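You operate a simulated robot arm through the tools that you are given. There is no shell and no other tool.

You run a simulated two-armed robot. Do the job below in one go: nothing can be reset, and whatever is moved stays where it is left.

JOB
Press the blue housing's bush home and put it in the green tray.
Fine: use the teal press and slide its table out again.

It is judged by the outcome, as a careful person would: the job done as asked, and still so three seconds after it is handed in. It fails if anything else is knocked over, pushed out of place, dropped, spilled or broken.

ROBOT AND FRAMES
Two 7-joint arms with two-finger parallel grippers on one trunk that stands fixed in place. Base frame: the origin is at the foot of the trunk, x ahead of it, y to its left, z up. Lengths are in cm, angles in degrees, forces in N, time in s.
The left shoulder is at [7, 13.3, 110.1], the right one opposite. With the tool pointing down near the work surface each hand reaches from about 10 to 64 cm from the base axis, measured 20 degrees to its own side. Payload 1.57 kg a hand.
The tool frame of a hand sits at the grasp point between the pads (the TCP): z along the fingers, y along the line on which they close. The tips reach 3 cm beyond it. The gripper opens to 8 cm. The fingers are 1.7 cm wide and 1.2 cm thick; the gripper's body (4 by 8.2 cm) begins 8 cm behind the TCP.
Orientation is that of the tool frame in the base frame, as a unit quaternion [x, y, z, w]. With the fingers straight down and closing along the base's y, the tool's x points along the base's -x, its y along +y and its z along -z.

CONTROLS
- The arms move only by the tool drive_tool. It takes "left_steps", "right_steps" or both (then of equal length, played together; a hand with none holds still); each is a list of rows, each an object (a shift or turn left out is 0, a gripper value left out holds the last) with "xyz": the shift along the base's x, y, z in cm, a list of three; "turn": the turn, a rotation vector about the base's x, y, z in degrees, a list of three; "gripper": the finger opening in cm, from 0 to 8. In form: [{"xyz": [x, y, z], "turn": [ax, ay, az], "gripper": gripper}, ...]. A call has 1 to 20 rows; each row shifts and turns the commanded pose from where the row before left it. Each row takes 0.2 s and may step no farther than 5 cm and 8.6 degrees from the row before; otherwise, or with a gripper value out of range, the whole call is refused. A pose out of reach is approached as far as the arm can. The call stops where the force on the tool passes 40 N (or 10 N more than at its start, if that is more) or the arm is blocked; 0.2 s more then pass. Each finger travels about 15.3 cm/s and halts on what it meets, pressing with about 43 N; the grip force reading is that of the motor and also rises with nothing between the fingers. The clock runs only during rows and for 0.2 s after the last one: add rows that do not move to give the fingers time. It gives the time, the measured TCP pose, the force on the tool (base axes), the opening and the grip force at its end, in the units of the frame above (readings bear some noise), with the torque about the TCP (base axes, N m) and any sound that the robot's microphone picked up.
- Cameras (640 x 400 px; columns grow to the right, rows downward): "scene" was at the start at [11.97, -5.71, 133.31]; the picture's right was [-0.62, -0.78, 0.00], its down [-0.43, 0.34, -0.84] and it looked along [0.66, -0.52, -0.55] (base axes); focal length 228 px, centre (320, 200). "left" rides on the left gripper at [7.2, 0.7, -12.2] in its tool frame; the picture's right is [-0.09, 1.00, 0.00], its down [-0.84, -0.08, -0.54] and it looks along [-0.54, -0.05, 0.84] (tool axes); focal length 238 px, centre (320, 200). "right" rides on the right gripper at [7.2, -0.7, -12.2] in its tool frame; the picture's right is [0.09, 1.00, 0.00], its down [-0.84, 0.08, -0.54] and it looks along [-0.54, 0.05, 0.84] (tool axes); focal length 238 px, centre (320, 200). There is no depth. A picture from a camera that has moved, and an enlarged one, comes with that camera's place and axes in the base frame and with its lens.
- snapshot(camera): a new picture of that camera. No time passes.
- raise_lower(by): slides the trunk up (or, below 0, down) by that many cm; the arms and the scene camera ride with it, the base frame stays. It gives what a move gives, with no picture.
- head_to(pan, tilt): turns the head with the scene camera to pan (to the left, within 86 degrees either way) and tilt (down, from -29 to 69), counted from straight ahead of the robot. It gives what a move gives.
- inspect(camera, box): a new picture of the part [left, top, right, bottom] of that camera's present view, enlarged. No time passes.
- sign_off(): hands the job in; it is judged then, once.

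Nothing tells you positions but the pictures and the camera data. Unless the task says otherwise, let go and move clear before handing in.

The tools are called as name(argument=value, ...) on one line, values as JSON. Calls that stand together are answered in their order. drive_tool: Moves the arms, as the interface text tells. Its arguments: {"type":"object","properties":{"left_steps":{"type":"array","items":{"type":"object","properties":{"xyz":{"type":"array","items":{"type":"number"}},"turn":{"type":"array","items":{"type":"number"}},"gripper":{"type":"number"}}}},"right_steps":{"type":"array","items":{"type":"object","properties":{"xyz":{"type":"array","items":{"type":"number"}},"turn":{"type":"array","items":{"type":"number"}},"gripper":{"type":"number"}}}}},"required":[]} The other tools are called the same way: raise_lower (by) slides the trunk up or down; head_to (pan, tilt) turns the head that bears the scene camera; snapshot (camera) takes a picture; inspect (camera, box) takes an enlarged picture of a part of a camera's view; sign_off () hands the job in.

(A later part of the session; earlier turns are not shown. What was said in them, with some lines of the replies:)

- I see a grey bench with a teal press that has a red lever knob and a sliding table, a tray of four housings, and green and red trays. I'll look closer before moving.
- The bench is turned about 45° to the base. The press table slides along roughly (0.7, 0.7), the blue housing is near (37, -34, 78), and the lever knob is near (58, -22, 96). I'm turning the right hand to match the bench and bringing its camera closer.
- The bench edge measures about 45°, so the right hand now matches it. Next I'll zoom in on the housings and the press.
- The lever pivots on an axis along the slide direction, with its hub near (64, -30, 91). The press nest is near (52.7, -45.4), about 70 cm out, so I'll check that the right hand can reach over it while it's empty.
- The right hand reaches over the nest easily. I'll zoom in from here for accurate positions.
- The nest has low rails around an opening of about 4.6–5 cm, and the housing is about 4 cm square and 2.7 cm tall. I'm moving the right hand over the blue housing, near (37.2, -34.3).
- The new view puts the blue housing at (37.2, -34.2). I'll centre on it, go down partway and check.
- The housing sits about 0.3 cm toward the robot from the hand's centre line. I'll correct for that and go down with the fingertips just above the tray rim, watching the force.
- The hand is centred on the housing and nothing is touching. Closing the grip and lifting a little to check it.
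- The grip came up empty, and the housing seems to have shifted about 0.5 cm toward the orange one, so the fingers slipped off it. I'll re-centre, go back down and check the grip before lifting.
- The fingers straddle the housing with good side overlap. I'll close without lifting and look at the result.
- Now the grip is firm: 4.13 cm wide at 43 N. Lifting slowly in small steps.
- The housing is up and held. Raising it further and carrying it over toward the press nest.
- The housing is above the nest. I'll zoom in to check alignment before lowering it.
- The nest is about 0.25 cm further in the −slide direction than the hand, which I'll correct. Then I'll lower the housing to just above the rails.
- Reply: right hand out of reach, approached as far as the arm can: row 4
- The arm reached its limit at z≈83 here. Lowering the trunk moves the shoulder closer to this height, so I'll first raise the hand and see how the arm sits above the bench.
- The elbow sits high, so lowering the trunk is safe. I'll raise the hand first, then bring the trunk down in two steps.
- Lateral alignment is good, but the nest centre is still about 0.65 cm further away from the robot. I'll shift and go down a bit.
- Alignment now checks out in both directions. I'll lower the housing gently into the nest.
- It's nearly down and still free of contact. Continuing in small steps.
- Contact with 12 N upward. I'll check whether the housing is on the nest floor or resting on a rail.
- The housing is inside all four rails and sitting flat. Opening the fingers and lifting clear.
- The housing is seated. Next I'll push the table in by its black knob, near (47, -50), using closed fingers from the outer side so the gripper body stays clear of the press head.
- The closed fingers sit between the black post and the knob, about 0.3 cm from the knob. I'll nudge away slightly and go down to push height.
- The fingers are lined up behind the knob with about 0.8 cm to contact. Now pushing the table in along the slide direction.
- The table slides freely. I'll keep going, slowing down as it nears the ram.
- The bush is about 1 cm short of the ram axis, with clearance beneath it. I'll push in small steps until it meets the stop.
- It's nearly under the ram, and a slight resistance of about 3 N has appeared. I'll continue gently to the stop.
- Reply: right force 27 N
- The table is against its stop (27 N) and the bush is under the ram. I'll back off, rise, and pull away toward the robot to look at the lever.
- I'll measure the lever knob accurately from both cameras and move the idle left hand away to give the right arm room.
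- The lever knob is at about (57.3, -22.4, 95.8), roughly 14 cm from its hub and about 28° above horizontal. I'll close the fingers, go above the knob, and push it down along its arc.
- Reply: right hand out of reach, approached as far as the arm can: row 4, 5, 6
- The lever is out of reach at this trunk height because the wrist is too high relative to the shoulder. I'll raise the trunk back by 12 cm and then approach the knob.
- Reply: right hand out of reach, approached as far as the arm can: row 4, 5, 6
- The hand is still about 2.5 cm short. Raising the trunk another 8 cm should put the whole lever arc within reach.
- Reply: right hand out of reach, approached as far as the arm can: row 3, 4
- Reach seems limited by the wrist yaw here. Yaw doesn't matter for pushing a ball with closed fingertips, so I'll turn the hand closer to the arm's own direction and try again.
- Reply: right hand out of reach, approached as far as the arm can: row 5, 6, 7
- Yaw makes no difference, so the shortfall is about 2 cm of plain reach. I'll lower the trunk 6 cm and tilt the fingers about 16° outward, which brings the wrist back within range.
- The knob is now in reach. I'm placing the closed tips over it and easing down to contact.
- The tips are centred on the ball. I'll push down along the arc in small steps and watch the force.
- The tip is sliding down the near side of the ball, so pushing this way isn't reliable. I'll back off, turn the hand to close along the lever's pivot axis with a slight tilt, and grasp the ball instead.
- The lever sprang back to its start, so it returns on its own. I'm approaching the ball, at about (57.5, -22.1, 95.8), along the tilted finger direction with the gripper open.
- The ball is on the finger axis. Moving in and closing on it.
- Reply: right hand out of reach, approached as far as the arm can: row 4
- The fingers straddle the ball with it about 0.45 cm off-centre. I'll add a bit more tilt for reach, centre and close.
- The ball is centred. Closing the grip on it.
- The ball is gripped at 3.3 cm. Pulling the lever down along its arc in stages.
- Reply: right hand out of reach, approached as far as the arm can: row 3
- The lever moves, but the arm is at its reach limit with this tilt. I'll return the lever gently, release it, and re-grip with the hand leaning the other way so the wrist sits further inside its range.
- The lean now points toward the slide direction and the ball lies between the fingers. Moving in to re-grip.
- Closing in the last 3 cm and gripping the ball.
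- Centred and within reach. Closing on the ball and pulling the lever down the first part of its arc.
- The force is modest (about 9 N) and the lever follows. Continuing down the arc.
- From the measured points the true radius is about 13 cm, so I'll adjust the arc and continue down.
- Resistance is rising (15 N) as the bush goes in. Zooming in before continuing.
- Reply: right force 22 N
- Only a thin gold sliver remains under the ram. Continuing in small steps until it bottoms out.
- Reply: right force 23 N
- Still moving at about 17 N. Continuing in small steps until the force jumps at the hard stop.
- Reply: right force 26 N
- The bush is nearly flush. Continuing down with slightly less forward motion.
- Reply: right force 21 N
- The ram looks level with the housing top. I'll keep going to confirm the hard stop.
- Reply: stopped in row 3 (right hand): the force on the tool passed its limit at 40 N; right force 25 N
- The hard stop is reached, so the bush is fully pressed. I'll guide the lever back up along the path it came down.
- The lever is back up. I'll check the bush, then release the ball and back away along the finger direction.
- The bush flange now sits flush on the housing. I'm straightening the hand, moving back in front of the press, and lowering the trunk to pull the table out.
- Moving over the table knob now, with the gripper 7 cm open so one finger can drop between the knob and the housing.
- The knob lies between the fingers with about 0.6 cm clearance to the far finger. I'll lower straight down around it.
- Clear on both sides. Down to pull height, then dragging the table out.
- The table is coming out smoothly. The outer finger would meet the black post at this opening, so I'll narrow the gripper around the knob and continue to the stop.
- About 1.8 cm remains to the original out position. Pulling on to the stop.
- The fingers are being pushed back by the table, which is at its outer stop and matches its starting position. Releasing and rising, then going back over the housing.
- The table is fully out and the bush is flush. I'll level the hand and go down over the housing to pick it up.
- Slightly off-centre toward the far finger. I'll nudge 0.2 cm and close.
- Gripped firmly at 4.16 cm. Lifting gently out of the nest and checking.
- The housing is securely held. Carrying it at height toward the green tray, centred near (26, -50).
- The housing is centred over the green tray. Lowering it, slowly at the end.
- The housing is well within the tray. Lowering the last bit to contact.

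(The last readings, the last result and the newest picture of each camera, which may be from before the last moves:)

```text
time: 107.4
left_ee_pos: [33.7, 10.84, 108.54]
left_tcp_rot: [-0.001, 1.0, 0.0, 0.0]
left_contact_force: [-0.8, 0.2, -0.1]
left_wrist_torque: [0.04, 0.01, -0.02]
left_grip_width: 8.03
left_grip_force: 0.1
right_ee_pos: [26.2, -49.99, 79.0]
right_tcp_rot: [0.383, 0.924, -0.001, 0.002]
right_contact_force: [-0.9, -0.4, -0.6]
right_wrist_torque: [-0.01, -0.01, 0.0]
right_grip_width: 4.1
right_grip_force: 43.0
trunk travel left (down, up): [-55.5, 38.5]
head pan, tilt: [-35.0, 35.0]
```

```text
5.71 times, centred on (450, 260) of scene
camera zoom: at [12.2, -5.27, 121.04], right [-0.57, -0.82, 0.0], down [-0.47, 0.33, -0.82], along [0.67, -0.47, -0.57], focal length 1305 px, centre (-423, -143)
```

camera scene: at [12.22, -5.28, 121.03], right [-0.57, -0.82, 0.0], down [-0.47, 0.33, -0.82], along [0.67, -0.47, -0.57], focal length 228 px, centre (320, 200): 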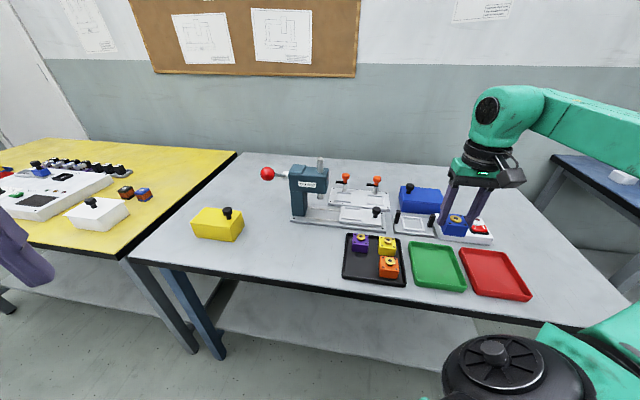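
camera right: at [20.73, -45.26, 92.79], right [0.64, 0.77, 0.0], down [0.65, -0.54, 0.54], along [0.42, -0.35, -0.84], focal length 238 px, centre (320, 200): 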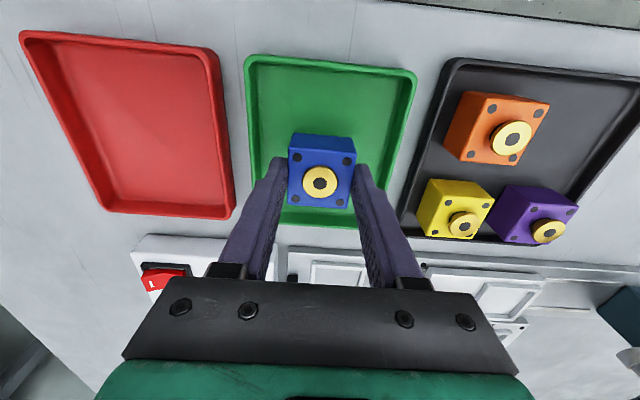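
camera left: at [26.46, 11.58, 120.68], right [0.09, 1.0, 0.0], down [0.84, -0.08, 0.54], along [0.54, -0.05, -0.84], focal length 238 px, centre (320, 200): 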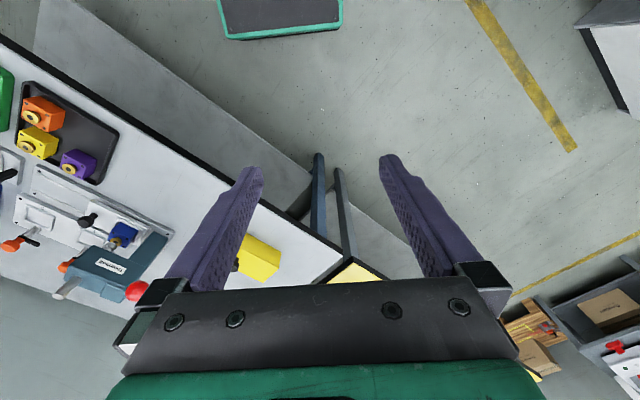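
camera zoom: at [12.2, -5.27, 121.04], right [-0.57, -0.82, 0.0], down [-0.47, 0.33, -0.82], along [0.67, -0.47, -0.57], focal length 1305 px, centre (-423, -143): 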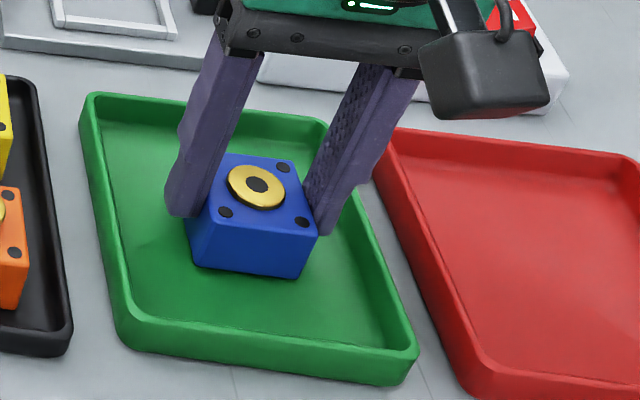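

drive_tool(right_steps=[{"xyz": [0, 0, -0.15]}, {"xyz": [0, 0, -0.15]}, {"xyz": [0, 0, 0]}])

```text
time: 108.2
left_ee_pos: [33.57, 10.84, 108.41]
left_tcp_rot: [0.0, 1.0, 0.0, 0.0]
left_contact_force: [-0.1, -1.0, -0.3]
left_wrist_torque: [-0.02, -0.02, 0.02]
left_grip_width: 8.01
left_grip_force: 0.1
right_ee_pos: [26.22, -49.93, 78.77]
right_tcp_rot: [0.383, 0.924, -0.001, 0.002]
right_contact_force: [-1.0, -0.1, -0.1]
right_wrist_torque: [0.01, -0.03, -0.01]
right_grip_width: 4.12
right_grip_force: 43.1
trunk travel left (down, up): [-55.5, 38.5]
head pan, tilt: [-35.0, 35.0]
```

No contact yet at 78.8, so the housing is still just above the tray floor. Easing down a little more.

drive_tool(right_steps=[{"xyz": [0, 0, -0.15]}, {"xyz": [0, 0, -0.1]}, {"xyz": [0, 0, 0]}])

inspect(camera="scene", box=[430, 235, 470, 270])

```text
time: 109.0
left_ee_pos: [33.6, 11.05, 108.62]
left_tcp_rot: [0.0, 1.0, -0.001, 0.001]
left_contact_force: [0.7, -0.3, -1.0]
left_wrist_torque: [-0.04, 0.02, -0.02]
left_grip_width: 8.01
left_grip_force: 0.0
right_ee_pos: [26.18, -49.94, 78.73]
right_tcp_rot: [0.383, 0.924, -0.003, 0.005]
right_contact_force: [3.0, -6.8, 20.9]
right_wrist_torque: [0.04, 0.11, 0.02]
right_grip_width: 4.09
right_grip_force: 43.3
trunk travel left (down, up): [-55.5, 38.5]
head pan, tilt: [-35.0, 35.0]
```

```text
11.43 times, centred on (450, 252) of scene
camera zoom: at [12.1, -5.09, 121.08], right [-0.57, -0.82, 0.0], down [-0.47, 0.33, -0.82], along [0.67, -0.47, -0.57], focal length 2610 px, centre (-1166, -400)
```

zoom: 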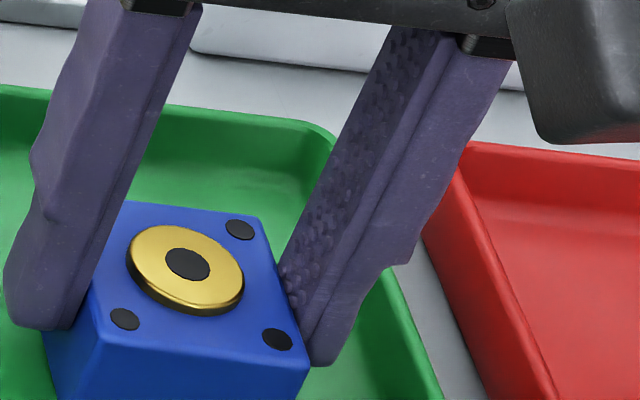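

It's on the tray floor. Releasing, rising straight up and backing clear.

drive_tool(right_steps=[{"xyz": [0, 0, 0.15]}, {"gripper": 4.7}, {"gripper": 5.6}, {"xyz": [0, 0, 0]}, {"xyz": [0, 0, 1]}, {"xyz": [0, 0, 2.5]}, {"xyz": [0, 0, 3.5]}, {"xyz": [0, 0, 4]}, {"xyz": [-1, 2, 4]}, {"xyz": [-1, 2, 2]}, {"xyz": [-1, 2, 1]}, {"xyz": [0, 0, 0]}])

snapshot(camera="scene")

inspect(camera="scene", box=[390, 200, 540, 310])

inspect(camera="scene", box=[250, 140, 450, 290])

snapshot(camera="right")

```text
time: 111.6
left_ee_pos: [33.83, 10.78, 108.46]
left_tcp_rot: [0.0, 1.0, 0.001, 0.0]
left_contact_force: [-0.3, 0.5, 0.1]
left_wrist_torque: [0.02, 0.01, 0.0]
left_grip_width: 7.99
left_grip_force: 0.1
right_ee_pos: [23.23, -43.94, 96.77]
right_tcp_rot: [0.383, 0.924, -0.001, 0.002]
right_contact_force: [0.4, 0.0, -0.6]
right_wrist_torque: [0.05, -0.02, 0.01]
right_grip_width: 5.6
right_grip_force: 0.0
trunk travel left (down, up): [-55.5, 38.5]
head pan, tilt: [-35.0, 35.0]
```

```text
taken
camera scene: at [12.22, -5.28, 121.03], right [-0.57, -0.82, 0.0], down [-0.47, 0.33, -0.82], along [0.67, -0.47, -0.57], focal length 228 px, centre (320, 200)
```

scene: 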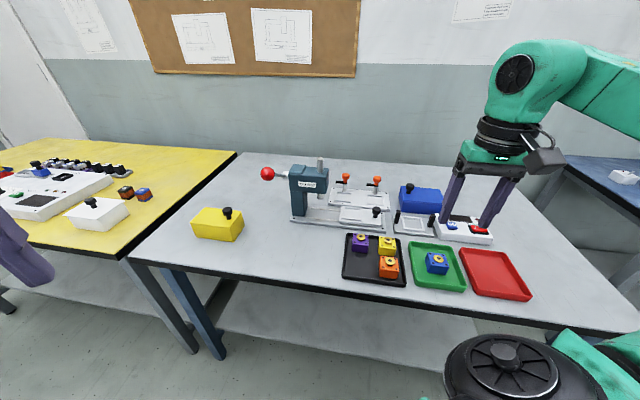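

```text
3.64 times, centred on (465, 255) of scene
camera zoom: at [12.22, -5.28, 121.03], right [-0.57, -0.82, 0.0], down [-0.47, 0.33, -0.82], along [0.67, -0.47, -0.57], focal length 830 px, centre (-207, 0)
```

zoom: 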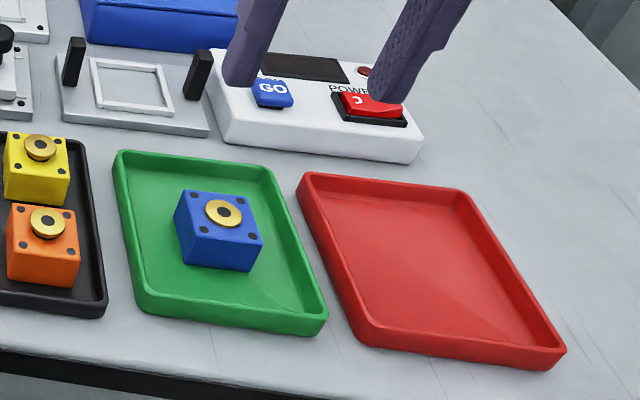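

```text
2.67 times, centred on (350, 215) of scene
camera zoom: at [12.22, -5.28, 121.03], right [-0.57, -0.82, 0.0], down [-0.47, 0.33, -0.82], along [0.67, -0.47, -0.57], focal length 609 px, centre (240, 160)
```

zoom: 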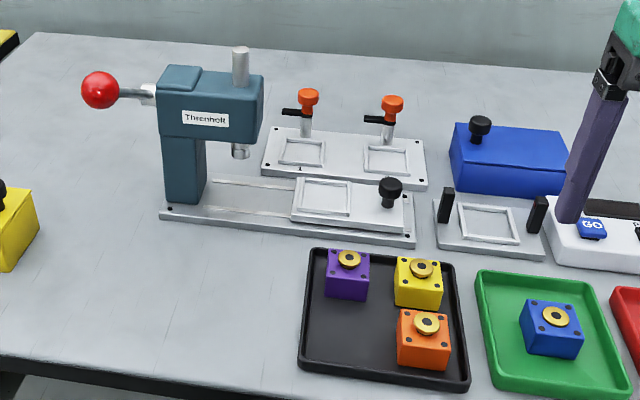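

```text
taken
camera right: at [17.59, -39.16, 108.79], right [0.64, 0.77, 0.0], down [0.64, -0.54, 0.55], along [0.42, -0.35, -0.84], focal length 238 px, centre (320, 200)
```

right: 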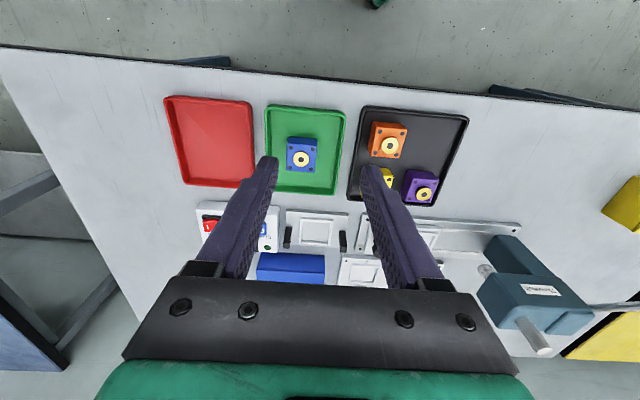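

Everything is in place: the blue housing is in the green tray, the table is out and the lever is up. One last look at the bush.

inspect(camera="scene", box=[415, 240, 460, 280])

inspect(camera="scene", box=[350, 180, 420, 235])

```text
10.00 times, centred on (438, 260) of scene
camera zoom: at [12.22, -5.28, 121.03], right [-0.57, -0.82, 0.0], down [-0.47, 0.33, -0.82], along [0.67, -0.47, -0.57], focal length 2284 px, centre (-855, -400)
```

zoom: 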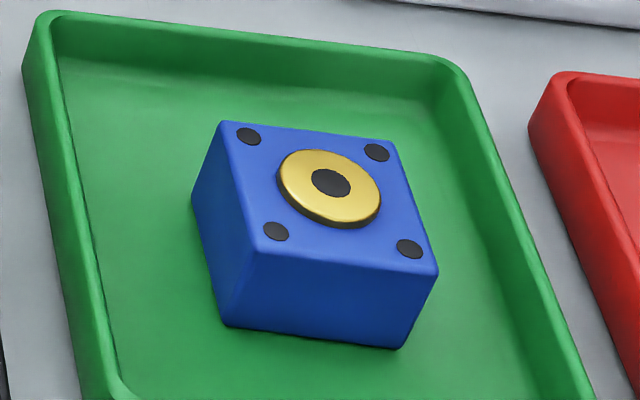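

```text
7.27 times, centred on (385, 208) of scene
camera zoom: at [12.22, -5.28, 121.03], right [-0.57, -0.82, 0.0], down [-0.47, 0.33, -0.82], along [0.67, -0.47, -0.57], focal length 1661 px, centre (-153, 146)
```

zoom: 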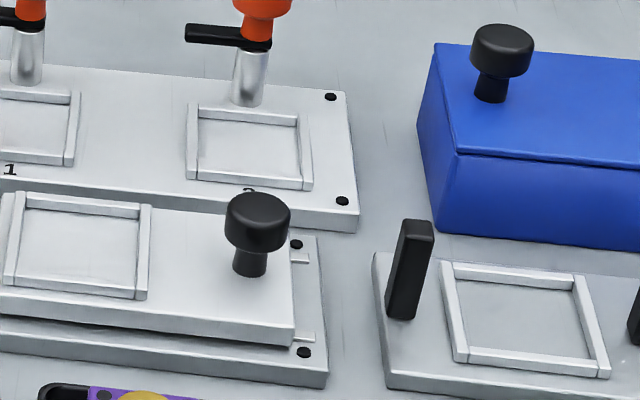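

The bush flange sits flush on the blue housing, the housing rests flat in the green tray, and the press table is fully out with the lever back up. Both hands are clear, so I'm handing it in.

sign_off()

```text
The job is handed in.
```

The blue housing's bush is pressed home and the housing is lying flat in the green tray. I used the teal press, and its table is slid back out to its stop with the lever up again.

- **Pressing:** I pulled the lever down until it hit its hard stop. Afterwards the bush's flange sat flush on top of the housing.
- **First pick-up slipped:** the first attempt to lift the housing came up empty and moved it about 0.5 cm within the black tray. The second grip held.
- **Everything else:** in the last pictures the other three housings, the fixtures and the trays looked undisturbed. Both hands were clear when I handed it in.
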